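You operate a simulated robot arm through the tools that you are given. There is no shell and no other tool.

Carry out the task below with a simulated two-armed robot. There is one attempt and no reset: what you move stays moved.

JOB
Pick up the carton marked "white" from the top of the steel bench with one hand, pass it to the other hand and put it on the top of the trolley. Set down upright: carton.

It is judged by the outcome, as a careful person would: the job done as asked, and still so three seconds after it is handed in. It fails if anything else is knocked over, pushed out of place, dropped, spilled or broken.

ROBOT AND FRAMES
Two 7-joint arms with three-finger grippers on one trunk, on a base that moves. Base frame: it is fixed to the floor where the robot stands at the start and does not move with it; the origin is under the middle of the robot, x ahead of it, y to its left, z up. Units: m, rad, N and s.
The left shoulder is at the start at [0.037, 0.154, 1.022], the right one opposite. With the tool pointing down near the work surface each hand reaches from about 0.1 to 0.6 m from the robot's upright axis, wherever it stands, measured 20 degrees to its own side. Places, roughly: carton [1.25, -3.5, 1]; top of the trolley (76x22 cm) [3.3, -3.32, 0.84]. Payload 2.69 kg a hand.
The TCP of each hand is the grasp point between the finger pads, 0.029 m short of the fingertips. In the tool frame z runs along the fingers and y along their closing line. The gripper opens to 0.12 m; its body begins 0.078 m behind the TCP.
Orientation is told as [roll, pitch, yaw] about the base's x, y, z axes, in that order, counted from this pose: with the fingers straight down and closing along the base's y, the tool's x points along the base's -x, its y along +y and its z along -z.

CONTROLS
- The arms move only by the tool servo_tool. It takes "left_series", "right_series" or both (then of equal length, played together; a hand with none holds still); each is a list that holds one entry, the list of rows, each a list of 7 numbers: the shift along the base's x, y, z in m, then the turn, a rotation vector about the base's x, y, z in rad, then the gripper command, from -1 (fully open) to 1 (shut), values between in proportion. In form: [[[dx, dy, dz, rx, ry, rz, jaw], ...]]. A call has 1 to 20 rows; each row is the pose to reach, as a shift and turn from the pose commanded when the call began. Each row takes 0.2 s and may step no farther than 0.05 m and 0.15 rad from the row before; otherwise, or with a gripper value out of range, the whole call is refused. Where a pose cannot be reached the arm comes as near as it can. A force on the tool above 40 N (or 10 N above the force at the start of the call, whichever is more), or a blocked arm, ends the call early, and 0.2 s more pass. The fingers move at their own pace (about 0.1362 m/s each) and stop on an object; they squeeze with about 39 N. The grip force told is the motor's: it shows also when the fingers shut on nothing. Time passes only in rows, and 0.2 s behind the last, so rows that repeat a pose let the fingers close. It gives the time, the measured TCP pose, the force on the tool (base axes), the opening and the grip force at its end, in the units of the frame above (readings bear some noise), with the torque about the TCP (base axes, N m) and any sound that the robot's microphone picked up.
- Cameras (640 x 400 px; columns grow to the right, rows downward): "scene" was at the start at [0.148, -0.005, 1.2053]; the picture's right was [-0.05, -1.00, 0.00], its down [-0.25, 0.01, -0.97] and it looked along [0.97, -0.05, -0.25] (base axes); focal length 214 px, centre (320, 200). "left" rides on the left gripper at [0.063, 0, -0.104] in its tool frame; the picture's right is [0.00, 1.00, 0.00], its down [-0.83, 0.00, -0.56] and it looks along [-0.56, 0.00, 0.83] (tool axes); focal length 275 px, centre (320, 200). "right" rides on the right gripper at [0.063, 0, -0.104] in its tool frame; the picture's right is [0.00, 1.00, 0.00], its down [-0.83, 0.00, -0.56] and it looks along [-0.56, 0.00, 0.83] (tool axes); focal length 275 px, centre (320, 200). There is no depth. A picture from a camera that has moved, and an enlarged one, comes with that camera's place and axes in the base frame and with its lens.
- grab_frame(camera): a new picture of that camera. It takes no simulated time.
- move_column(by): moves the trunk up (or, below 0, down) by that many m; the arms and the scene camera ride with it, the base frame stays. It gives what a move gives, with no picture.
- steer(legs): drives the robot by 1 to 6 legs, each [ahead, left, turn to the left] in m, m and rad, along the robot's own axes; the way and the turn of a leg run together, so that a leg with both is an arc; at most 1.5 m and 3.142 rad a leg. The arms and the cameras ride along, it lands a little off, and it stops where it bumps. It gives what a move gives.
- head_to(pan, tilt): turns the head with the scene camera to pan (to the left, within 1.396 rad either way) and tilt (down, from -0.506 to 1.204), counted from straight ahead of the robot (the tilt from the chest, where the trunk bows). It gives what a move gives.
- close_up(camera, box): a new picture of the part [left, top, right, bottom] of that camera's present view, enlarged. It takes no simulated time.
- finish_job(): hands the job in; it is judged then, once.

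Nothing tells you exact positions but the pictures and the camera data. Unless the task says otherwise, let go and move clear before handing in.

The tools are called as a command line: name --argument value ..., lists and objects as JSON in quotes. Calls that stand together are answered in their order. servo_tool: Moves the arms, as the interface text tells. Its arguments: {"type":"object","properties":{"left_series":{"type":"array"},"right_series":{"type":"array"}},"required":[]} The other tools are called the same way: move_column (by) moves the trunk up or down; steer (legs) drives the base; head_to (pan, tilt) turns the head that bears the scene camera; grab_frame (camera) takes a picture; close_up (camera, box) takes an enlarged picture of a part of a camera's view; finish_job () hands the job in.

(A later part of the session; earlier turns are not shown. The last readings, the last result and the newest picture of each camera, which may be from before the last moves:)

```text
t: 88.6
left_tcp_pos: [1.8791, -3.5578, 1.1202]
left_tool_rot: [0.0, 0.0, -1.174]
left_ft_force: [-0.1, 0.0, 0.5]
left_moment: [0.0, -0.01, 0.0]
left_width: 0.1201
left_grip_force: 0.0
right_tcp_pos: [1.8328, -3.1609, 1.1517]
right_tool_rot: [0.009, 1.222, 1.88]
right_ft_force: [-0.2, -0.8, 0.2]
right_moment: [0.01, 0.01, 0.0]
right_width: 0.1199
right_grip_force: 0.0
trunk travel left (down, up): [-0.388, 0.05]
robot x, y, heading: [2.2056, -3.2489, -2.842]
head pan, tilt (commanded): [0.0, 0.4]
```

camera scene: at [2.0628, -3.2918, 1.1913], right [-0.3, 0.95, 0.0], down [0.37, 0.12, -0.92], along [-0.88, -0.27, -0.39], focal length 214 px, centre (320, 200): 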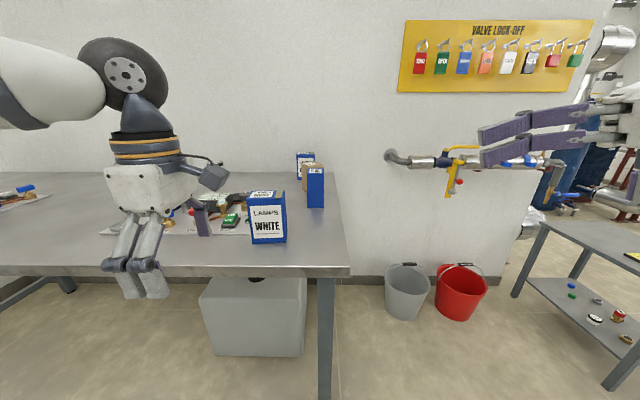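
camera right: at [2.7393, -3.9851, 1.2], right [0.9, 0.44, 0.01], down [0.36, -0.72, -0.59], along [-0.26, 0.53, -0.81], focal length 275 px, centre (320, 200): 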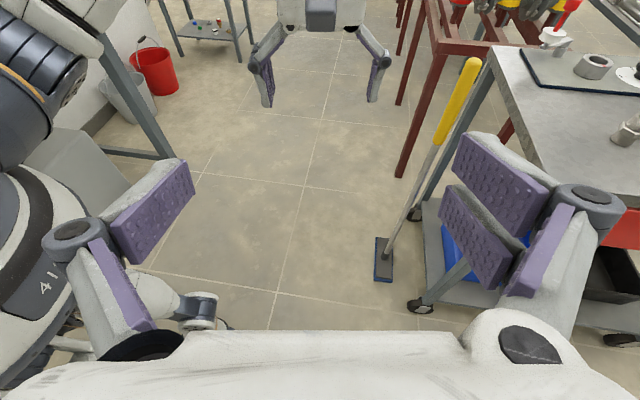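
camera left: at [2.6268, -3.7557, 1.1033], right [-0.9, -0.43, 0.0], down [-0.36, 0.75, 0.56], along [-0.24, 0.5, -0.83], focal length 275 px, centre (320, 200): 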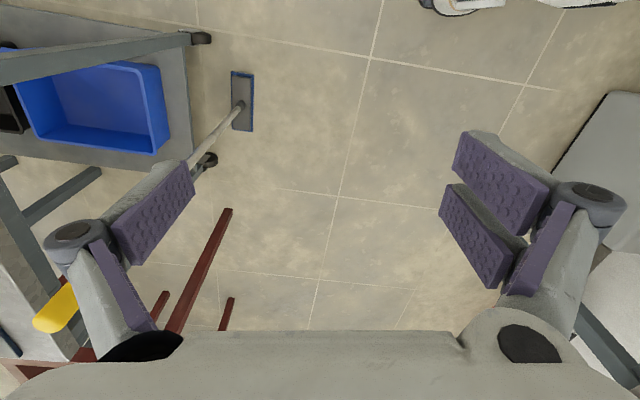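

The hand is raised and aligned. I will add the 20° lean, body away to my left, and then drive 0.2 m forward.

servo_tool --left_series '[[[0, 0, 0, 0.107, 0.045, 0, -1], [0, 0, 0, 0.215, 0.09, 0, -1], [0, 0, 0, 0.322, 0.135, 0, -1], [0, 0, 0, 0.322, 0.135, 0, -1]]]'

steer --legs '[[0.2, 0.0, 0]]'

grab_frame --camera "scene"

grab_frame --camera "left"

```text
t: 89.6
left_tcp_pos: [1.8812, -3.5574, 1.1191]
left_tool_rot: [0.001, 0.349, -1.174]
left_ft_force: [-0.2, 0.2, 0.6]
left_moment: [-0.04, 0.0, 0.04]
left_width: 0.1199
left_grip_force: 0.1
right_tcp_pos: [1.8329, -3.1629, 1.1509]
right_tool_rot: [0.012, 1.222, 1.88]
right_ft_force: [0.2, 0.7, 0.1]
right_moment: [-0.01, -0.02, -0.01]
right_width: 0.12
right_grip_force: 0.1
trunk travel left (down, up): [-0.388, 0.05]
robot x, y, heading: [2.2054, -3.2479, -2.836]
head pan, tilt (commanded): [0.0, 0.4]
```

```text
t: 91.2
left_tcp_pos: [1.6857, -3.6186, 1.1202]
left_tool_rot: [0.001, 0.349, -1.173]
left_ft_force: [0.1, -0.4, -0.1]
left_moment: [-0.03, -0.02, -0.02]
left_width: 0.1198
left_grip_force: 0.0
right_tcp_pos: [1.6372, -3.2229, 1.1509]
right_tool_rot: [0.009, 1.223, 1.881]
right_ft_force: [-0.4, 0.9, 0.4]
right_moment: [-0.02, 0.01, 0.03]
right_width: 0.1198
right_grip_force: 0.1
trunk travel left (down, up): [-0.388, 0.05]
robot x, y, heading: [2.0066, -3.3059, -2.842]
head pan, tilt (commanded): [0.0, 0.4]
```

```text
taken
camera scene: at [1.8677, -3.3529, 1.1912], right [-0.3, 0.95, 0.0], down [0.37, 0.12, -0.92], along [-0.88, -0.27, -0.39], focal length 214 px, centre (320, 200)
```

scene: 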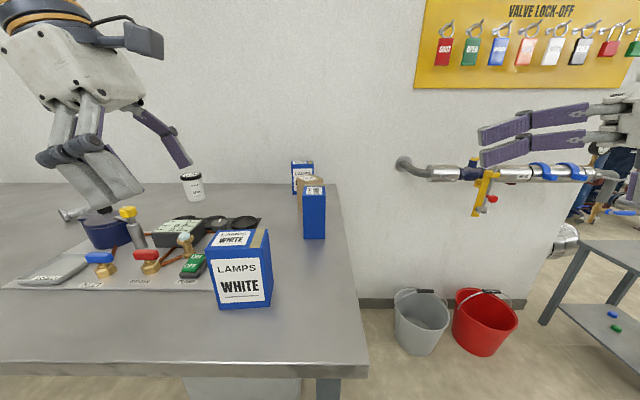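

```text
taken
camera left: at [1.6758, -3.5974, 1.2387], right [0.92, 0.38, 0.0], down [0.37, -0.9, 0.24], along [0.09, -0.22, -0.97], focal length 275 px, centre (320, 200)
```

left: 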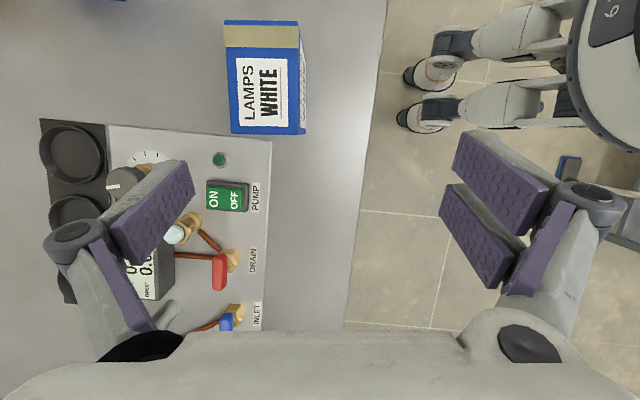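

The left wrist camera sees the carton from above, and its sides line up well with the fingers. I will enlarge it to measure the offset exactly.

close_up --camera "left" --box '[200, 0, 328, 150]'

```text
2.67 times, centred on (264, 75) of left
camera zoom: at [1.6758, -3.5974, 1.2387], right [0.92, 0.38, 0.0], down [0.37, -0.9, 0.24], along [0.09, -0.22, -0.97], focal length 734 px, centre (469, 533)
```

zoom: 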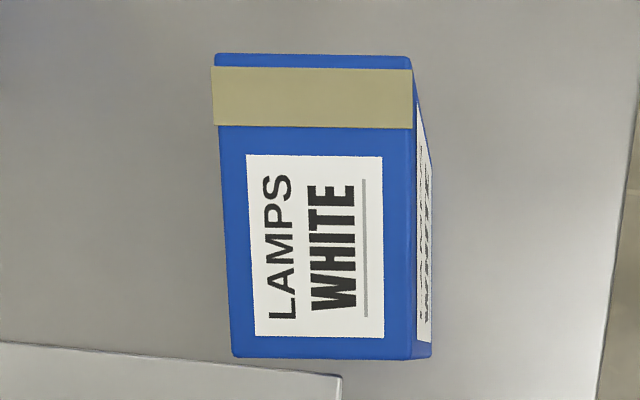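

Both views agree: the carton's centre is near (1.615, -3.577) and my yaw is within a degree. I will centre the hand over it and come partway down, then check.

servo_tool --left_series '[[[-0.023, 0.012, 0, 0, 0, 0, -1], [-0.046, 0.024, 0, 0, 0, 0, -1], [-0.069, 0.0367, 0, 0, 0, 0, -1], [-0.069, 0.0367, -0.035, 0, 0, 0, -1], [-0.069, 0.0367, -0.07, 0, 0, 0, -1], [-0.069, 0.0367, -0.07, 0, 0, 0, -1]]]'

grab_frame --camera "left"

grab_frame --camera "scene"

```text
t: 92.6
left_tcp_pos: [1.6186, -3.5822, 1.0471]
left_tool_rot: [0.0, 0.349, -1.172]
left_ft_force: [0.2, -0.7, 0.4]
left_moment: [-0.02, 0.01, 0.01]
left_width: 0.12
left_grip_force: 0.0
right_tcp_pos: [1.6383, -3.2224, 1.1518]
right_tool_rot: [0.012, 1.222, 1.882]
right_ft_force: [0.3, -1.0, -0.8]
right_moment: [0.03, 0.0, -0.01]
right_width: 0.1201
right_grip_force: 0.1
trunk travel left (down, up): [-0.388, 0.05]
robot x, y, heading: [2.0104, -3.3039, -2.844]
head pan, tilt (commanded): [0.0, 0.4]
```

```text
taken
camera left: at [1.6085, -3.5612, 1.1677], right [0.92, 0.38, 0.0], down [0.37, -0.9, 0.24], along [0.09, -0.22, -0.97], focal length 275 px, centre (320, 200)
```

left: 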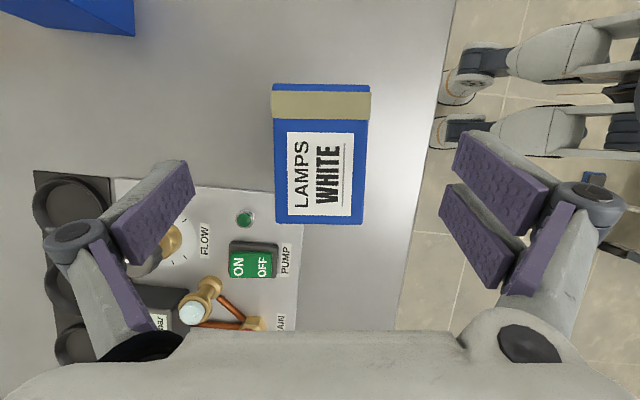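

```text
taken
camera scene: at [1.8685, -3.3526, 1.1914], right [-0.3, 0.95, 0.0], down [0.37, 0.12, -0.92], along [-0.88, -0.27, -0.39], focal length 214 px, centre (320, 200)
```

scene: 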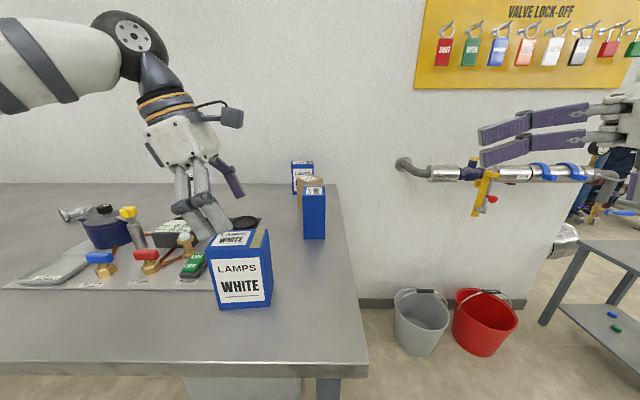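

The carton sits centred between the open fingers. I will come straight down to the grasp height, with the fingertips still well above the bench.

servo_tool --left_series '[[[-0.002, 0, -0.03, 0, 0, 0, -1], [-0.002, 0, -0.055, 0, 0, 0, -1], [-0.002, 0, -0.079, 0, 0, 0, -1], [-0.002, 0, -0.079, 0, 0, 0, -1]]]'

grab_frame --camera "left"

close_up --camera "scene" --box '[140, 120, 300, 320]'

```text
t: 93.6
left_tcp_pos: [1.6153, -3.5813, 0.969]
left_tool_rot: [0.0, 0.349, -1.173]
left_ft_force: [-0.1, 0.2, -0.3]
left_moment: [0.03, 0.02, 0.01]
left_width: 0.1199
left_grip_force: 0.1
right_tcp_pos: [1.6389, -3.2223, 1.1514]
right_tool_rot: [0.01, 1.222, 1.881]
right_ft_force: [0.3, -0.2, 0.8]
right_moment: [-0.03, 0.0, -0.04]
right_width: 0.1199
right_grip_force: 0.0
trunk travel left (down, up): [-0.388, 0.05]
robot x, y, heading: [2.0066, -3.306, -2.84]
head pan, tilt (commanded): [0.0, 0.4]
```

```text
taken
camera left: at [1.6052, -3.5608, 1.0884], right [0.92, 0.38, 0.0], down [0.37, -0.9, 0.24], along [0.09, -0.22, -0.97], focal length 275 px, centre (320, 200)
```

left: 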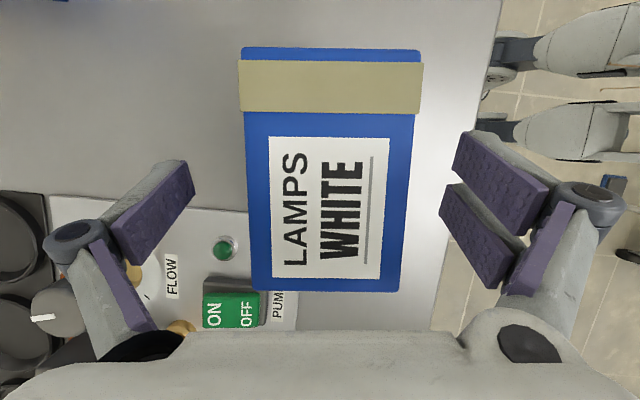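

```text
2.00 times, centred on (220, 220) of scene
camera zoom: at [1.8684, -3.3526, 1.1914], right [-0.3, 0.95, 0.0], down [0.37, 0.12, -0.92], along [-0.88, -0.27, -0.39], focal length 429 px, centre (520, 160)
```

zoom: 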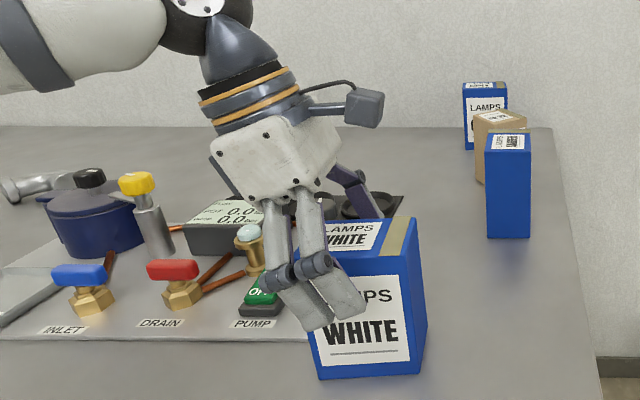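

The hand is in place about 17 mm below the carton's top, centred to within 3 mm, with no contact force. I will close the fingers.

servo_tool --left_series '[[[0.002, 0.001, 0, 0, 0, 0, -0.3], [0.002, 0.001, 0, 0, 0, 0, 0.2], [0.002, 0.001, 0, 0, 0, 0, 1], [0.002, 0.001, 0, 0, 0, 0, 1], [0.002, 0.001, 0, 0, 0, 0, 1], [0.002, 0.001, 0, 0, 0, 0, 1]]]'

grab_frame --camera "left"

close_up --camera "scene" --box '[140, 120, 300, 320]'

```text
t: 95.0
left_tcp_pos: [1.617, -3.581, 0.9691]
left_tool_rot: [-0.002, 0.349, -1.173]
left_ft_force: [0.4, -0.8, 2.3]
left_moment: [0.05, 0.17, 0.01]
left_width: 0.0592
left_grip_force: 39.2
right_tcp_pos: [1.6396, -3.2232, 1.1509]
right_tool_rot: [0.01, 1.221, 1.881]
right_ft_force: [0.7, 0.5, 0.4]
right_moment: [0.01, 0.0, -0.01]
right_width: 0.1199
right_grip_force: 0.0
trunk travel left (down, up): [-0.388, 0.05]
robot x, y, heading: [2.0137, -3.3089, -2.842]
head pan, tilt (commanded): [0.0, 0.4]
```

```text
taken
camera left: at [1.6076, -3.5599, 1.0892], right [0.92, 0.38, 0.0], down [0.37, -0.9, 0.24], along [0.09, -0.22, -0.97], focal length 275 px, centre (320, 200)
```

left: 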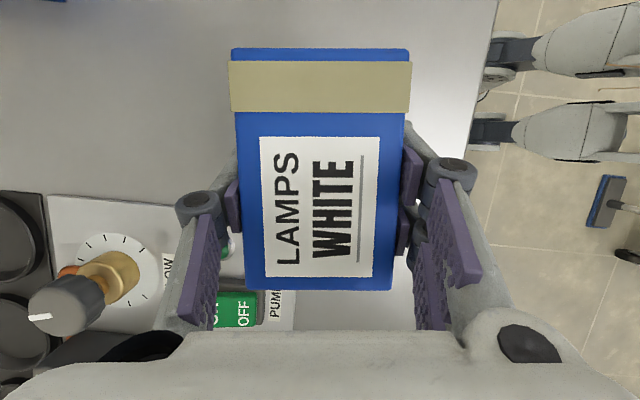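

```text
2.00 times, centred on (220, 220) of scene
camera zoom: at [1.8685, -3.3527, 1.1914], right [-0.3, 0.95, 0.0], down [0.37, 0.12, -0.92], along [-0.88, -0.27, -0.39], focal length 429 px, centre (520, 160)
```

zoom: 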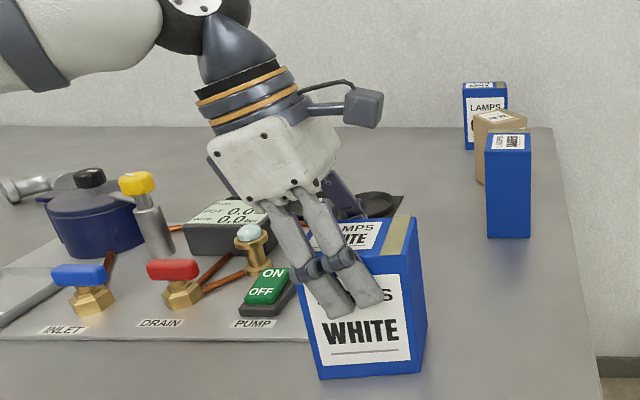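

The grip holds at 39 N with the carton 59 mm wide between the pads. I will lift it straight up.

servo_tool --left_series '[[[0, 0, 0.01, 0, 0, 0, 1], [0, 0, 0.03, 0, 0, 0, 1], [0, 0, 0.06, 0, 0, 0, 1], [0, 0, 0.09, 0, 0, 0, 1], [0, 0, 0.12, 0, 0, 0, 1], [0, 0, 0.15, 0, 0, 0, 1], [0, 0, 0.15, 0, 0, 0, 1]]]'

grab_frame --camera "scene"

```text
t: 96.6
left_tcp_pos: [1.6171, -3.5823, 1.1213]
left_tool_rot: [0.0, 0.348, -1.175]
left_ft_force: [0.1, -1.2, -0.8]
left_moment: [0.01, -0.03, 0.0]
left_width: 0.0592
left_grip_force: 39.4
right_tcp_pos: [1.6392, -3.2235, 1.1516]
right_tool_rot: [0.007, 1.222, 1.878]
right_ft_force: [1.3, 0.8, -0.6]
right_moment: [-0.01, 0.03, -0.05]
right_width: 0.1203
right_grip_force: 0.1
trunk travel left (down, up): [-0.388, 0.05]
robot x, y, heading: [2.0124, -3.309, -2.837]
head pan, tilt (commanded): [0.0, 0.4]
```

```text
taken
camera scene: at [1.8682, -3.3529, 1.1913], right [-0.3, 0.95, 0.0], down [0.37, 0.12, -0.92], along [-0.88, -0.27, -0.39], focal length 214 px, centre (320, 200)
```

scene: 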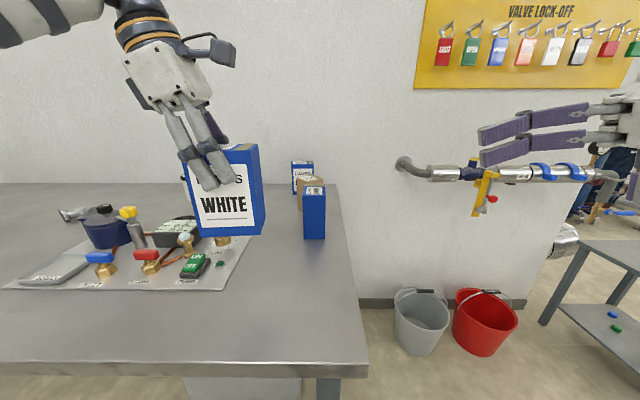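

The carton is up and secure, and the bench around it is undisturbed. I will back away from the bench a little to have room for the pass.

steer --legs '[[-0.2, 0.0, 0]]'

servo_tool --left_series '[[[0.003, 0.023, 0, 0, 0, -0.022, 1], [0.006, 0.046, 0, 0, 0, -0.044, 1], [0.009, 0.069, 0, 0, 0, -0.065, 1], [0.012, 0.092, 0, 0, 0, -0.087, 1], [0.012, 0.092, 0, 0, 0, -0.087, 1]]]' --right_series '[[[-0.015, -0.029, -0.012, 0, 0, 0, -1], [-0.029, -0.057, -0.024, 0, 0, 0, -1], [-0.043, -0.086, -0.036, 0, 0, 0, -1], [-0.0575, -0.115, -0.048, 0, 0, 0, -1], [-0.0575, -0.115, -0.048, 0, 0, 0, -1]]]'

grab_frame --camera "scene"

grab_frame --camera "right"

```text
t: 98.2
left_tcp_pos: [1.8079, -3.5231, 1.1213]
left_tool_rot: [0.0, 0.351, -1.173]
left_ft_force: [-0.5, 0.1, -0.5]
left_moment: [-0.04, 0.0, -0.01]
left_width: 0.0592
left_grip_force: 39.0
right_tcp_pos: [1.8291, -3.1632, 1.1518]
right_tool_rot: [0.013, 1.22, 1.883]
right_ft_force: [0.6, 0.2, 0.2]
right_moment: [-0.01, 0.01, -0.01]
right_width: 0.1197
right_grip_force: 0.1
trunk travel left (down, up): [-0.388, 0.05]
robot x, y, heading: [2.1956, -3.2496, -2.841]
head pan, tilt (commanded): [0.0, 0.4]
```

```text
t: 99.4
left_tcp_pos: [1.8173, -3.4313, 1.1207]
left_tool_rot: [0.0, 0.349, -1.26]
left_ft_force: [-0.4, 0.1, 0.0]
left_moment: [-0.01, -0.02, -0.01]
left_width: 0.059
left_grip_force: 39.1
right_tcp_pos: [1.7701, -3.2788, 1.1039]
right_tool_rot: [0.01, 1.222, 1.883]
right_ft_force: [0.2, 0.6, 0.1]
right_moment: [0.03, 0.0, -0.06]
right_width: 0.1201
right_grip_force: 0.0
trunk travel left (down, up): [-0.388, 0.05]
robot x, y, heading: [2.2036, -3.2515, -2.839]
head pan, tilt (commanded): [0.0, 0.4]
```

```text
taken
camera scene: at [2.0574, -3.2936, 1.1914], right [-0.3, 0.95, 0.0], down [0.37, 0.12, -0.92], along [-0.88, -0.28, -0.39], focal length 214 px, centre (320, 200)
```

scene: 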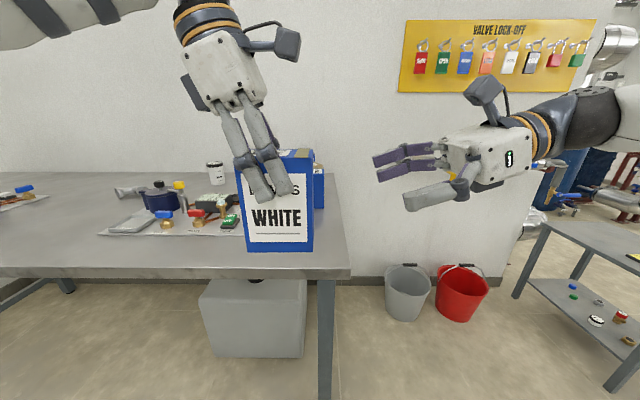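

```text
taken
camera right: at [1.7484, -3.2073, 1.1991], right [-0.95, -0.3, 0.01], down [-0.24, 0.77, -0.59], along [0.17, -0.57, -0.81], focal length 275 px, centre (320, 200)
```

right: 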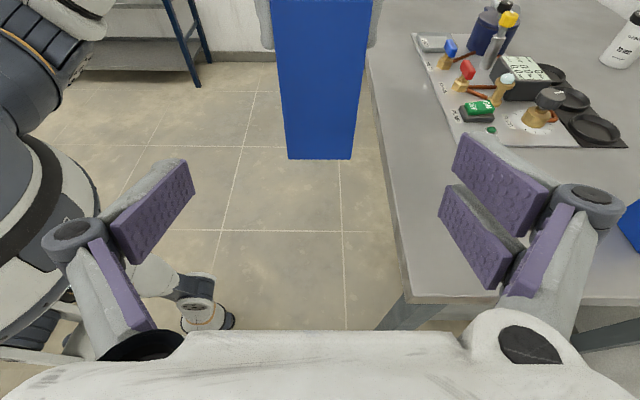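

The two hands face each other with the carton between, and the right hand is aligned with it to within 2 mm. I will move the right hand in most of the way and check the clearances.

servo_tool --right_series '[[[0.009, -0.028, -0.0095, 0, 0, 0, -1], [0.017, -0.056, -0.019, 0, 0, 0, -1], [0.026, -0.084, -0.028, 0, 0, 0, -1], [0.03, -0.098, -0.033, 0, 0, 0, -1], [0.03, -0.098, -0.033, 0, 0, 0, -1]]]'

close_up --camera "scene" --box '[180, 100, 420, 270]'

grab_frame --camera "right"

grab_frame --camera "left"

```text
t: 100.6
left_tcp_pos: [1.8169, -3.4331, 1.119]
left_tool_rot: [0.001, 0.35, -1.26]
left_ft_force: [0.0, -1.2, -1.4]
left_moment: [0.02, -0.01, -0.02]
left_width: 0.0587
left_grip_force: 39.1
right_tcp_pos: [1.8012, -3.3777, 1.0724]
right_tool_rot: [0.011, 1.222, 1.881]
right_ft_force: [0.6, 0.9, -0.1]
right_moment: [-0.02, 0.01, 0.0]
right_width: 0.1201
right_grip_force: 0.0
trunk travel left (down, up): [-0.388, 0.05]
robot x, y, heading: [2.1958, -3.248, -2.839]
head pan, tilt (commanded): [0.0, 0.4]
```

```text
2.35 times, centred on (300, 185) of scene
camera zoom: at [2.0572, -3.2937, 1.1913], right [-0.3, 0.95, 0.0], down [0.37, 0.12, -0.92], along [-0.88, -0.28, -0.39], focal length 505 px, centre (367, 235)
```

zoom: 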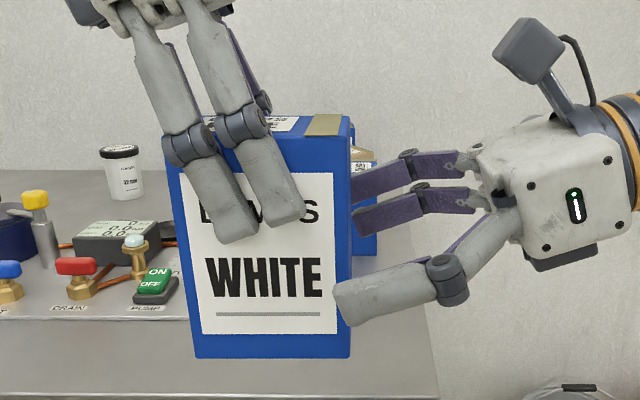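

```text
taken
camera right: at [1.7785, -3.3046, 1.1668], right [-0.95, -0.3, 0.01], down [-0.25, 0.77, -0.59], along [0.17, -0.57, -0.81], focal length 275 px, centre (320, 200)
```

right: 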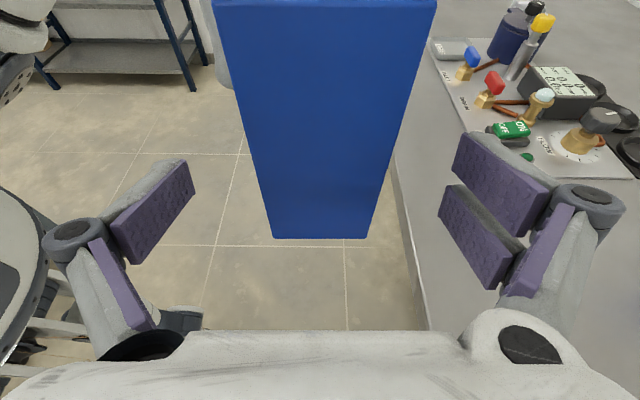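

```text
taken
camera left: at [1.8097, -3.4102, 1.2394], right [0.95, 0.3, 0.0], down [0.29, -0.93, 0.24], along [0.07, -0.23, -0.97], focal length 275 px, centre (320, 200)
```

left: 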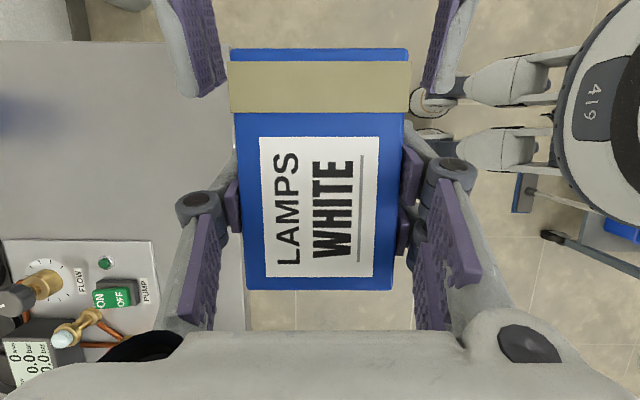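

Clearances look even on both sides, and the right fingers pass below the left ones. I will move in the last 4 cm.

servo_tool --right_series '[[[0.0045, -0.0145, -0.005, 0, 0, 0, -1], [0.009, -0.0285, -0.0105, 0, 0, 0, -1], [0.0125, -0.041, -0.0152, 0, 0, 0, -1], [0.0125, -0.041, -0.0152, 0, 0, 0, -1]]]'

close_up --camera "scene" --box '[180, 100, 420, 270]'

grab_frame --camera "right"

```text
t: 101.6
left_tcp_pos: [1.8182, -3.4315, 1.1202]
left_tool_rot: [0.0, 0.35, -1.262]
left_ft_force: [0.4, -0.3, 0.3]
left_moment: [-0.03, -0.01, 0.0]
left_width: 0.0589
left_grip_force: 38.6
right_tcp_pos: [1.8121, -3.4209, 1.0569]
right_tool_rot: [0.01, 1.223, 1.879]
right_ft_force: [-1.4, 0.5, -0.2]
right_moment: [0.03, -0.01, 0.03]
right_width: 0.1199
right_grip_force: 0.1
trunk travel left (down, up): [-0.388, 0.05]
robot x, y, heading: [2.1977, -3.249, -2.841]
head pan, tilt (commanded): [0.0, 0.4]
```

```text
2.35 times, centred on (300, 185) of scene
camera zoom: at [2.0572, -3.2936, 1.1914], right [-0.3, 0.95, 0.0], down [0.37, 0.12, -0.92], along [-0.88, -0.28, -0.39], focal length 505 px, centre (367, 235)
```

zoom: 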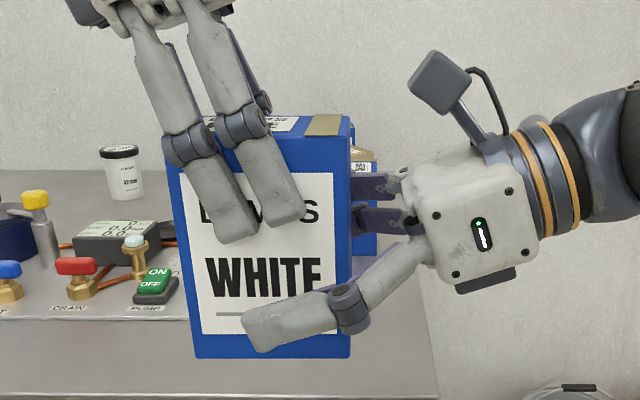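

```text
taken
camera right: at [1.7906, -3.3466, 1.1515], right [-0.95, -0.3, 0.01], down [-0.24, 0.77, -0.59], along [0.17, -0.57, -0.81], focal length 275 px, centre (320, 200)
```

right: 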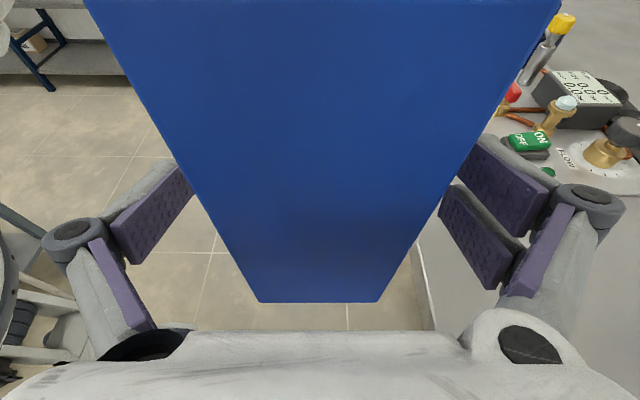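

The carton is centred between the right fingers, low on the box and clear of the left hand. I will close the right hand while the left keeps holding.

servo_tool --left_series '[[[0, 0, 0, 0, 0, 0, 1], [0, 0, 0, 0, 0, 0, 1], [0, 0, 0, 0, 0, 0, 1], [0, 0, 0, 0, 0, 0, 1], [0, 0, 0, 0, 0, 0, 1], [0, 0, 0, 0, 0, 0, 1]]]' --right_series '[[[0, 0, 0, 0, 0, 0, -0.3], [0, 0, 0, 0, 0, 0, 0.1], [0, 0, 0, 0, 0, 0, 1], [0, 0, 0, 0, 0, 0, 1], [0, 0, 0, 0, 0, 0, 1], [0, 0, 0, 0, 0, 0, 1]]]'

close_up --camera "scene" --box '[180, 100, 420, 270]'

grab_frame --camera "right"

```text
t: 103.0
left_tcp_pos: [1.8176, -3.4322, 1.1197]
left_tool_rot: [0.001, 0.351, -1.259]
left_ft_force: [-4.9, -5.0, -1.1]
left_moment: [-0.39, 0.38, -0.1]
left_width: 0.0589
left_grip_force: 39.1
right_tcp_pos: [1.8119, -3.4193, 1.0558]
right_tool_rot: [0.008, 1.222, 1.881]
right_ft_force: [5.9, 4.6, 0.4]
right_moment: [0.05, -0.02, 0.22]
right_width: 0.0589
right_grip_force: 39.0
trunk travel left (down, up): [-0.388, 0.05]
robot x, y, heading: [2.1996, -3.2484, -2.837]
head pan, tilt (commanded): [0.0, 0.4]
```

```text
2.35 times, centred on (300, 185) of scene
camera zoom: at [2.0572, -3.2937, 1.1913], right [-0.3, 0.95, 0.0], down [0.37, 0.12, -0.92], along [-0.88, -0.28, -0.39], focal length 505 px, centre (367, 235)
```

zoom: 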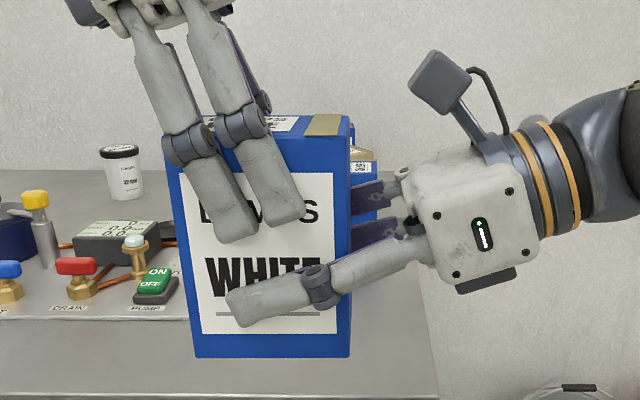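

```text
taken
camera right: at [1.7908, -3.3465, 1.1516], right [-0.95, -0.3, 0.01], down [-0.25, 0.77, -0.59], along [0.17, -0.57, -0.81], focal length 275 px, centre (320, 200)
```

right: 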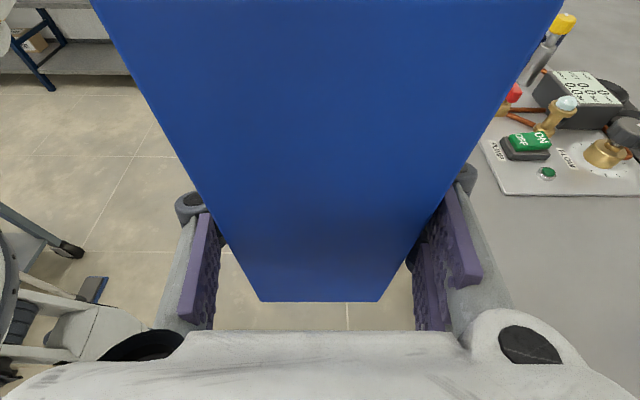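

Both hands now hold the carton, each at 39 N. I will open the left hand and watch that the right one carries it.

servo_tool --left_series '[[[0, 0, 0, 0, 0, 0, 0.2], [0, 0, 0, 0, 0, 0, -0.3], [0, 0, 0, 0, 0, 0, -1], [0, 0, 0, 0, 0, 0, -1], [0, 0, 0, 0, 0, 0, -1]]]' --right_series '[[[0, 0, 0, 0, 0, 0, 1], [0, 0, 0, 0, 0, 0, 1], [0, 0, 0, 0, 0, 0, 1], [0, 0, 0, 0, 0, 0, 1], [0, 0, 0, 0, 0, 0, 1]]]'

close_up --camera "scene" --box '[180, 100, 420, 270]'

grab_frame --camera "left"

```text
t: 104.2
left_tcp_pos: [1.818, -3.4322, 1.1201]
left_tool_rot: [0.0, 0.349, -1.26]
left_ft_force: [0.2, -0.7, 0.3]
left_moment: [0.0, -0.01, -0.01]
left_width: 0.12
left_grip_force: 0.0
right_tcp_pos: [1.8128, -3.419, 1.0568]
right_tool_rot: [0.008, 1.22, 1.882]
right_ft_force: [0.4, -0.4, 0.0]
right_moment: [0.02, -0.04, -0.03]
right_width: 0.0592
right_grip_force: 38.6
trunk travel left (down, up): [-0.388, 0.05]
robot x, y, heading: [2.1945, -3.248, -2.839]
head pan, tilt (commanded): [0.0, 0.4]
```

```text
2.35 times, centred on (300, 185) of scene
camera zoom: at [2.0572, -3.2937, 1.1913], right [-0.3, 0.95, 0.0], down [0.37, 0.12, -0.92], along [-0.88, -0.28, -0.39], focal length 505 px, centre (367, 235)
```

zoom: 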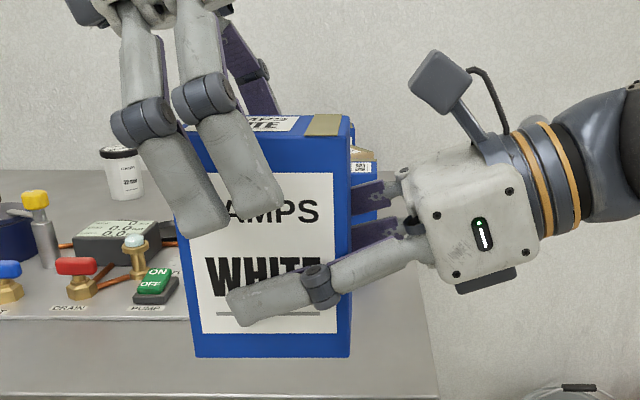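

```text
taken
camera left: at [1.8097, -3.4102, 1.2394], right [0.95, 0.3, 0.0], down [0.29, -0.93, 0.24], along [0.07, -0.23, -0.97], focal length 275 px, centre (320, 200)
```

left: 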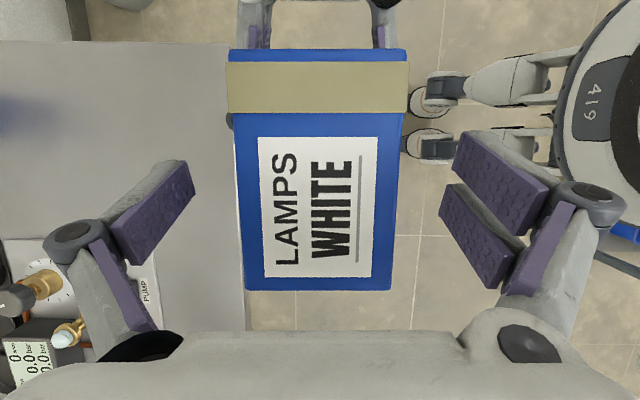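

The right hand alone holds the carton steady and upright. I will draw the left hand up and away to my left.

servo_tool --left_series '[[[0.003, -0.01, 0.025, 0, 0, 0, -1], [0.009, -0.028, 0.045, 0, 0, 0, -1], [0.018, -0.057, 0.055, 0, 0, 0, -1], [0.0275, -0.086, 0.06, 0, 0, 0, -1], [0.037, -0.114, 0.06, 0, 0, 0, -1], [0.046, -0.143, 0.06, 0, 0, 0, -1], [0.055, -0.17, 0.06, 0, 0, 0, -1]]]' --right_series '[[[0, 0, 0, 0, 0, 0, 1], [0, 0, 0, 0, 0, 0, 1], [0, 0, 0, 0, 0, 0, 1], [0, 0, 0, 0, 0, 0, 1], [0, 0, 0, 0, 0, 0, 1], [0, 0, 0, 0, 0, 0, 1], [0, 0, 0, 0, 0, 0, 1]]]'

grab_frame --camera "scene"

```text
t: 105.8
left_tcp_pos: [1.8728, -3.602, 1.181]
left_tool_rot: [-0.001, 0.348, -1.26]
left_ft_force: [0.6, 0.0, -0.1]
left_moment: [-0.01, -0.02, 0.01]
left_width: 0.1202
left_grip_force: 0.1
right_tcp_pos: [1.8124, -3.4188, 1.056]
right_tool_rot: [0.01, 1.221, 1.882]
right_ft_force: [0.0, -0.2, 0.0]
right_moment: [0.03, 0.01, -0.01]
right_width: 0.0594
right_grip_force: 38.9
trunk travel left (down, up): [-0.388, 0.05]
robot x, y, heading: [2.2016, -3.2499, -2.84]
head pan, tilt (commanded): [0.0, 0.4]
```

```text
taken
camera scene: at [2.0575, -3.2939, 1.1914], right [-0.3, 0.95, 0.0], down [0.37, 0.12, -0.92], along [-0.88, -0.28, -0.39], focal length 214 px, centre (320, 200)
```

scene: 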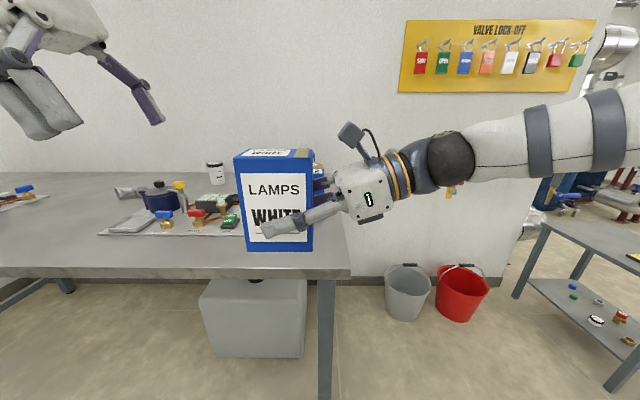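

The pass is done: the right hand holds the carton at 39 N. I will tuck the left hand up out of the way, then slide along the bench to the open area before turning towards the trolley.

servo_tool --left_series '[[[0.028, -0.0045, 0.005, 0, 0, 0, -1], [0.055, -0.009, 0.01, 0, 0, 0, -1], [0.083, -0.0135, 0.015, 0, 0, 0, -1], [0.11, -0.018, 0.02, 0, 0, 0, -1], [0.11, -0.018, 0.02, 0, 0, 0, -1]]]' --right_series '[[[0, 0, 0, 0, 0, 0, 1], [0, 0, 0, 0, 0, 0, 1], [0, 0, 0, 0, 0, 0, 1], [0, 0, 0, 0, 0, 0, 1], [0, 0, 0, 0, 0, 0, 1]]]'

steer --legs '[[-0.03, 1.1, 0]]'

grab_frame --camera "scene"

```text
t: 107.0
left_tcp_pos: [1.9013, -3.6045, 1.1853]
left_tool_rot: [-0.003, 0.351, -1.26]
left_ft_force: [-0.4, -0.2, 0.0]
left_moment: [-0.01, -0.01, -0.04]
left_width: 0.1199
left_grip_force: 0.2
left hand out of reach, approached as far as the arm can: row 2, 3, 4, 5
right_tcp_pos: [1.8121, -3.4192, 1.0563]
right_tool_rot: [0.008, 1.222, 1.882]
right_ft_force: [0.8, 0.8, -0.1]
right_moment: [0.0, -0.01, -0.02]
right_width: 0.0589
right_grip_force: 39.2
trunk travel left (down, up): [-0.388, 0.05]
robot x, y, heading: [2.1978, -3.2494, -2.841]
head pan, tilt (commanded): [0.0, 0.4]
```

```text
t: 115.6
left_tcp_pos: [2.2733, -4.6387, 1.1858]
left_tool_rot: [-0.001, 0.35, -1.237]
left_ft_force: [0.6, -0.1, 0.6]
left_moment: [0.03, 0.0, -0.01]
left_width: 0.1201
left_grip_force: 0.1
right_tcp_pos: [2.1807, -4.4541, 1.0561]
right_tool_rot: [0.008, 1.221, 1.903]
right_ft_force: [0.0, -0.5, 0.1]
right_moment: [0.01, -0.01, 0.01]
right_width: 0.0592
right_grip_force: 39.4
trunk travel left (down, up): [-0.388, 0.05]
robot x, y, heading: [2.5678, -4.2745, -2.812]
head pan, tilt (commanded): [0.0, 0.4]
```

```text
taken
camera scene: at [2.4234, -4.3237, 1.1913], right [-0.32, 0.95, 0.0], down [0.37, 0.12, -0.92], along [-0.87, -0.29, -0.39], focal length 214 px, centre (320, 200)
```

scene: 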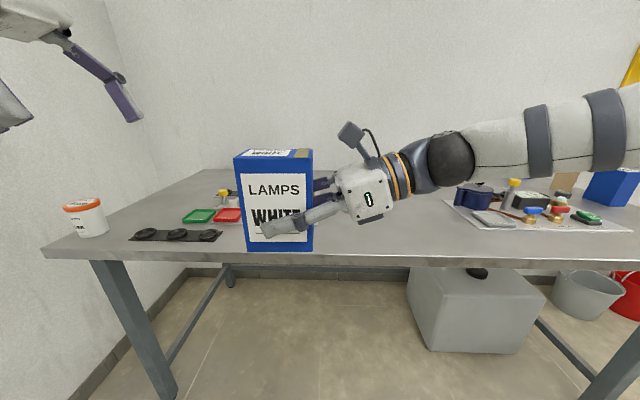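

The carton stays firmly held, and I am at the open end between bench and trolley. I will turn right to face the trolley's shelf side.

steer --legs '[[0, -0.0, -1.6]]'

grab_frame --camera "scene"

head_to --pan -0.8 --tilt 0.45

grab_frame --camera "scene"

```text
t: 119.9
left_tcp_pos: [2.1996, -3.9854, 1.1857]
left_tool_rot: [-0.002, 0.349, -2.806]
left_ft_force: [0.2, 0.6, -0.2]
left_moment: [0.03, 0.02, -0.02]
left_width: 0.1199
left_grip_force: 0.0
right_tcp_pos: [2.3845, -3.8929, 1.0565]
right_tool_rot: [0.009, 1.223, 0.334]
right_ft_force: [0.2, 0.8, -0.2]
right_moment: [0.0, -0.02, -0.01]
right_width: 0.0592
right_grip_force: 38.6
trunk travel left (down, up): [-0.388, 0.05]
robot x, y, heading: [2.5649, -4.278, 1.901]
head pan, tilt (commanded): [0.0, 0.4]
```

```text
taken
camera scene: at [2.5159, -4.1363, 1.1913], right [0.95, 0.32, 0.0], down [0.13, -0.37, -0.92], along [-0.3, 0.87, -0.39], focal length 214 px, centre (320, 200)
```

scene: 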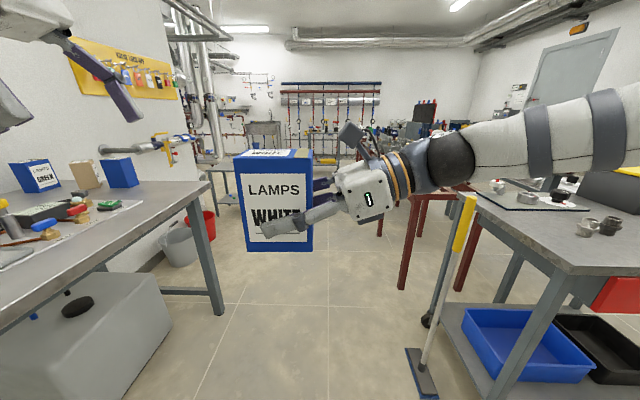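

```text
t: 121.0
left_tcp_pos: [2.201, -3.9872, 1.1857]
left_tool_rot: [-0.001, 0.349, -2.807]
left_ft_force: [1.0, 0.0, -0.2]
left_moment: [-0.01, 0.0, -0.01]
left_width: 0.12
left_grip_force: 0.0
right_tcp_pos: [2.3839, -3.8935, 1.0574]
right_tool_rot: [0.008, 1.221, 0.334]
right_ft_force: [0.1, 0.7, 0.6]
right_moment: [0.0, 0.0, -0.02]
right_width: 0.0592
right_grip_force: 39.0
trunk travel left (down, up): [-0.388, 0.05]
robot x, y, heading: [2.5641, -4.2756, 1.899]
head pan, tilt (commanded): [-0.799, 0.45]
```

```text
taken
camera scene: at [2.5874, -4.1421, 1.1867], right [0.89, -0.45, 0.0], down [-0.2, -0.39, -0.9], along [0.41, 0.8, -0.44], focal length 214 px, centre (320, 200)
```

scene: 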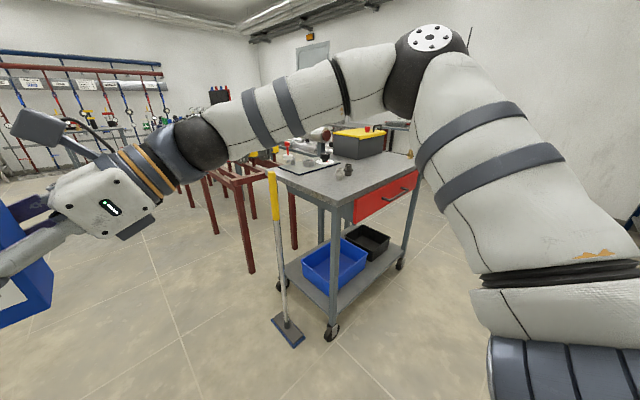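

The way is clear, and I can see the small fittings on the trolley's free strip. I will enlarge the trolley top.

close_up --camera "scene" --box '[260, 110, 430, 230]'

```text
3.33 times, centred on (345, 170) of scene
camera zoom: at [2.5874, -4.1421, 1.1867], right [0.89, -0.45, 0.0], down [-0.2, -0.39, -0.9], along [0.41, 0.8, -0.44], focal length 715 px, centre (237, 300)
```

zoom: 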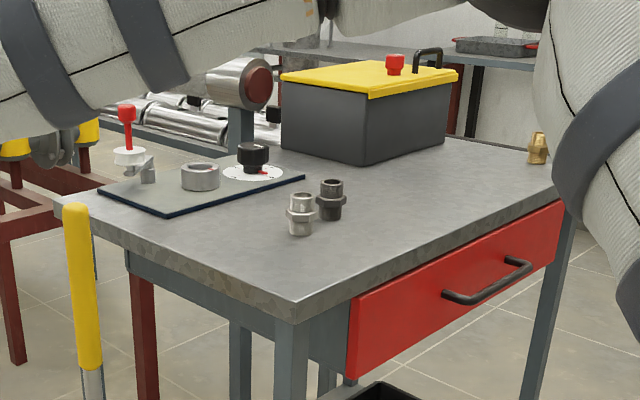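

The fittings sit near the trolley's left end and a brass one at the far right corner, leaving a clear spot in the middle at about (3.373, -3.296). I will slide right along the aisle, staying back from the trolley edge.

steer --legs '[[0, -1.12, -0.032]]'

head_to --pan 0 --tilt 0.5

grab_frame --camera "scene"

```text
t: 129.9
left_tcp_pos: [3.2765, -3.6274, 1.1854]
left_tool_rot: [0.0, 0.349, -2.831]
left_ft_force: [-0.7, -0.1, 0.5]
left_moment: [-0.01, 0.03, 0.03]
left_width: 0.12
left_grip_force: 0.0
right_tcp_pos: [3.4634, -3.5418, 1.0561]
right_tool_rot: [0.007, 1.221, 0.31]
right_ft_force: [-0.7, -0.2, 0.5]
right_moment: [-0.04, -0.03, -0.02]
right_width: 0.0589
right_grip_force: 38.1
trunk travel left (down, up): [-0.388, 0.05]
robot x, y, heading: [3.6319, -3.9265, 1.873]
head pan, tilt (commanded): [-0.799, 0.45]
```

```text
t: 131.0
left_tcp_pos: [3.2775, -3.629, 1.1856]
left_tool_rot: [-0.002, 0.351, -2.832]
left_ft_force: [-0.6, 0.5, -0.2]
left_moment: [-0.03, 0.0, -0.03]
left_width: 0.1198
left_grip_force: 0.1
right_tcp_pos: [3.4633, -3.5408, 1.0553]
right_tool_rot: [0.008, 1.221, 0.309]
right_ft_force: [0.2, -0.4, 0.0]
right_moment: [-0.01, 0.0, 0.0]
right_width: 0.0591
right_grip_force: 38.7
trunk travel left (down, up): [-0.388, 0.05]
robot x, y, heading: [3.6343, -3.9262, 1.866]
head pan, tilt (commanded): [0.0, 0.499]
```

```text
taken
camera scene: at [3.5888, -3.7883, 1.1822], right [0.95, 0.3, 0.0], down [0.14, -0.46, -0.88], along [-0.26, 0.84, -0.48], focal length 214 px, centre (320, 200)
```

scene: 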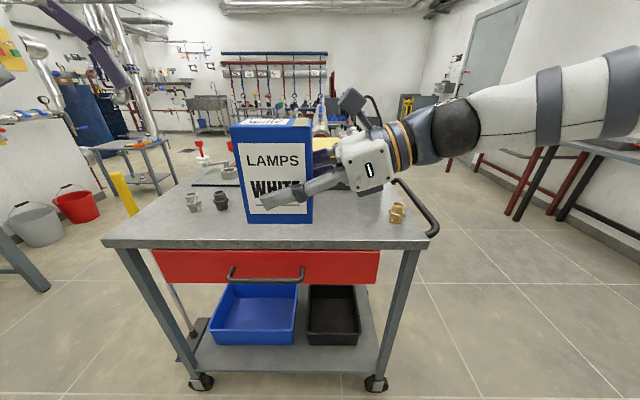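

I face the trolley squarely, about 0.565 m from its edge, and the spot in front is free. I will move forward so the carton comes over the middle of the strip.

steer --legs '[[0.262, 0.035, 0]]'

grab_frame --camera "scene"

grab_frame --camera "right"

```text
t: 132.9
left_tcp_pos: [3.1649, -3.3973, 1.1847]
left_tool_rot: [-0.001, 0.349, -2.826]
left_ft_force: [-0.3, 0.5, -0.2]
left_moment: [-0.02, -0.02, -0.02]
left_width: 0.12
left_grip_force: 0.1
right_tcp_pos: [3.3507, -3.3083, 1.0565]
right_tool_rot: [0.007, 1.223, 0.314]
right_ft_force: [-0.9, 0.6, -0.1]
right_moment: [-0.02, -0.01, 0.01]
right_width: 0.0592
right_grip_force: 38.7
trunk travel left (down, up): [-0.388, 0.05]
robot x, y, heading: [3.5227, -3.6939, 1.88]
head pan, tilt (commanded): [0.0, 0.499]
```

```text
taken
camera scene: at [3.4771, -3.5552, 1.1821], right [0.95, 0.3, 0.0], down [0.15, -0.46, -0.88], along [-0.27, 0.84, -0.48], focal length 214 px, centre (320, 200)
```

scene: 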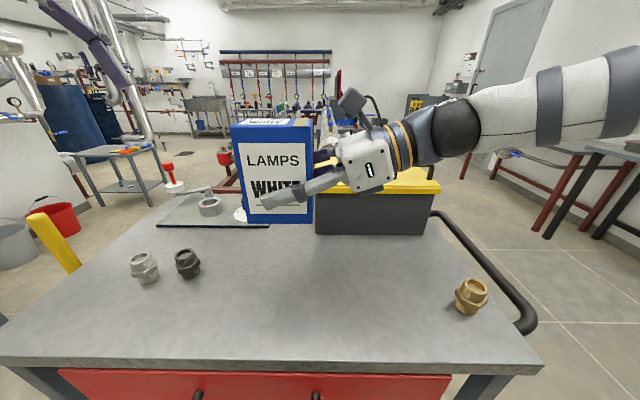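

```text
taken
camera right: at [3.423, -3.2866, 1.1514], right [-0.3, 0.95, 0.01], down [0.77, 0.25, -0.59], along [-0.56, -0.17, -0.81], focal length 275 px, centre (320, 200)
```

right: 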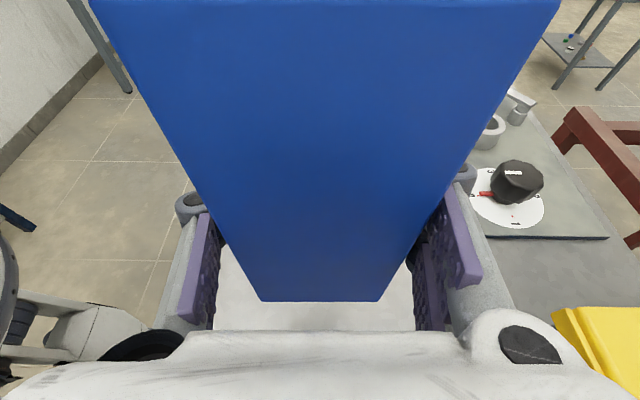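

The carton is over the strip about 12 cm in from the edge, with the brass fitting 31 cm to the right and the dark one 21 cm to the left. I will lower it to just above the top and check.

servo_tool --right_series '[[[0, 0, -0.03, 0, 0, 0, 1], [0, 0, -0.06, 0, 0, 0, 1], [0, 0, -0.09, 0, 0, 0, 1], [0, 0, -0.115, 0, 0, 0, 1], [0, 0, -0.14, 0, 0, 0, 1], [0, 0, -0.14, 0, 0, 0, 1]]]'

grab_frame --camera "scene"

grab_frame --camera "right"

```text
t: 134.3
left_tcp_pos: [3.1646, -3.398, 1.1863]
left_tool_rot: [-0.002, 0.349, -2.825]
left_ft_force: [-0.5, -0.1, 0.1]
left_moment: [0.01, -0.04, 0.01]
left_width: 0.1201
left_grip_force: 0.0
right_tcp_pos: [3.3502, -3.3091, 0.9156]
right_tool_rot: [0.012, 1.22, 0.315]
right_ft_force: [0.8, 0.6, -0.6]
right_moment: [0.02, -0.01, 0.01]
right_width: 0.0591
right_grip_force: 39.1
trunk travel left (down, up): [-0.388, 0.05]
robot x, y, heading: [3.5205, -3.6946, 1.88]
head pan, tilt (commanded): [0.0, 0.499]
```

```text
taken
camera scene: at [3.4774, -3.5559, 1.1823], right [0.95, 0.3, 0.0], down [0.15, -0.46, -0.88], along [-0.27, 0.84, -0.48], focal length 214 px, centre (320, 200)
```

scene: 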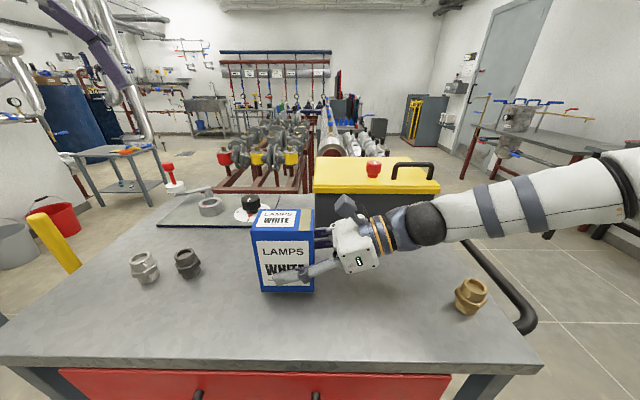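

```text
taken
camera right: at [3.4233, -3.2867, 1.0112], right [-0.3, 0.95, 0.01], down [0.77, 0.25, -0.59], along [-0.56, -0.17, -0.81], focal length 275 px, centre (320, 200)
```

right: 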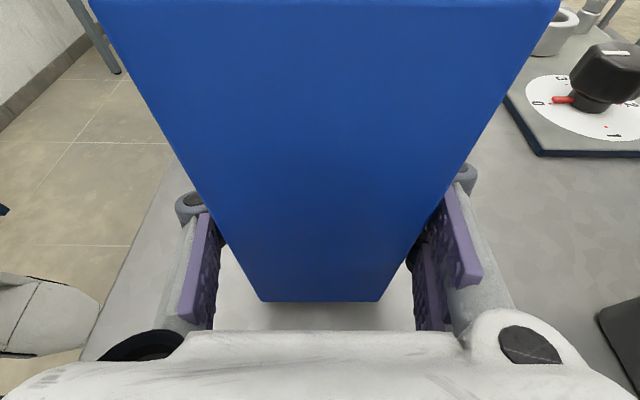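

Lowering works without reach trouble and nothing is touched. I will enlarge the view to judge the remaining gap.

close_up --camera "scene" --box '[225, 190, 425, 315]'

servo_tool --right_series '[[[0, 0, -0.008, 0, 0, 0, 1], [0, 0, -0.015, 0, 0, 0, 1], [0, 0, -0.015, 0, 0, 0, 1]]]'

close_up --camera "scene" --box '[225, 190, 425, 315]'

```text
3.20 times, centred on (325, 252) of scene
camera zoom: at [3.4774, -3.5559, 1.1823], right [0.95, 0.3, 0.0], down [0.15, -0.46, -0.88], along [-0.27, 0.84, -0.48], focal length 686 px, centre (304, 32)
```

zoom: 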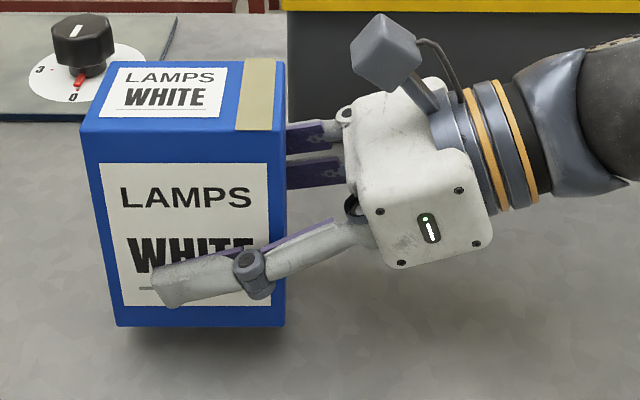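

```text
t: 135.1
left_tcp_pos: [3.1648, -3.398, 1.1857]
left_tool_rot: [-0.002, 0.351, -2.824]
left_ft_force: [0.1, -0.1, 0.1]
left_moment: [0.04, 0.01, 0.04]
left_width: 0.1199
left_grip_force: 0.0
right_tcp_pos: [3.3498, -3.309, 0.9016]
right_tool_rot: [0.009, 1.222, 0.316]
right_ft_force: [0.5, 0.5, -0.2]
right_moment: [-0.02, 0.01, 0.01]
right_width: 0.0589
right_grip_force: 39.0
trunk travel left (down, up): [-0.388, 0.05]
robot x, y, heading: [3.5222, -3.6956, 1.881]
head pan, tilt (commanded): [0.0, 0.499]
```

```text
3.20 times, centred on (325, 252) of scene
camera zoom: at [3.4774, -3.5557, 1.1822], right [0.95, 0.3, 0.0], down [0.15, -0.46, -0.88], along [-0.27, 0.84, -0.48], focal length 686 px, centre (304, 32)
```

zoom: 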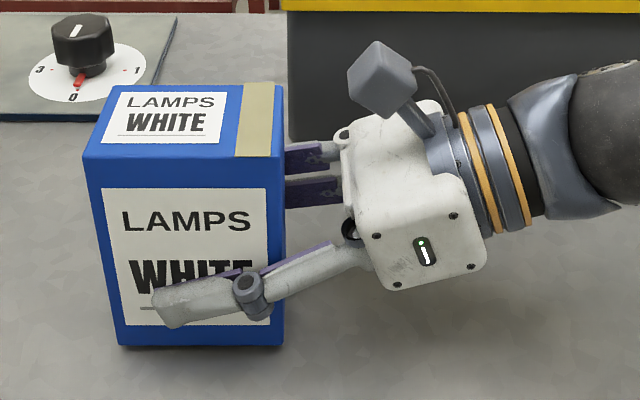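

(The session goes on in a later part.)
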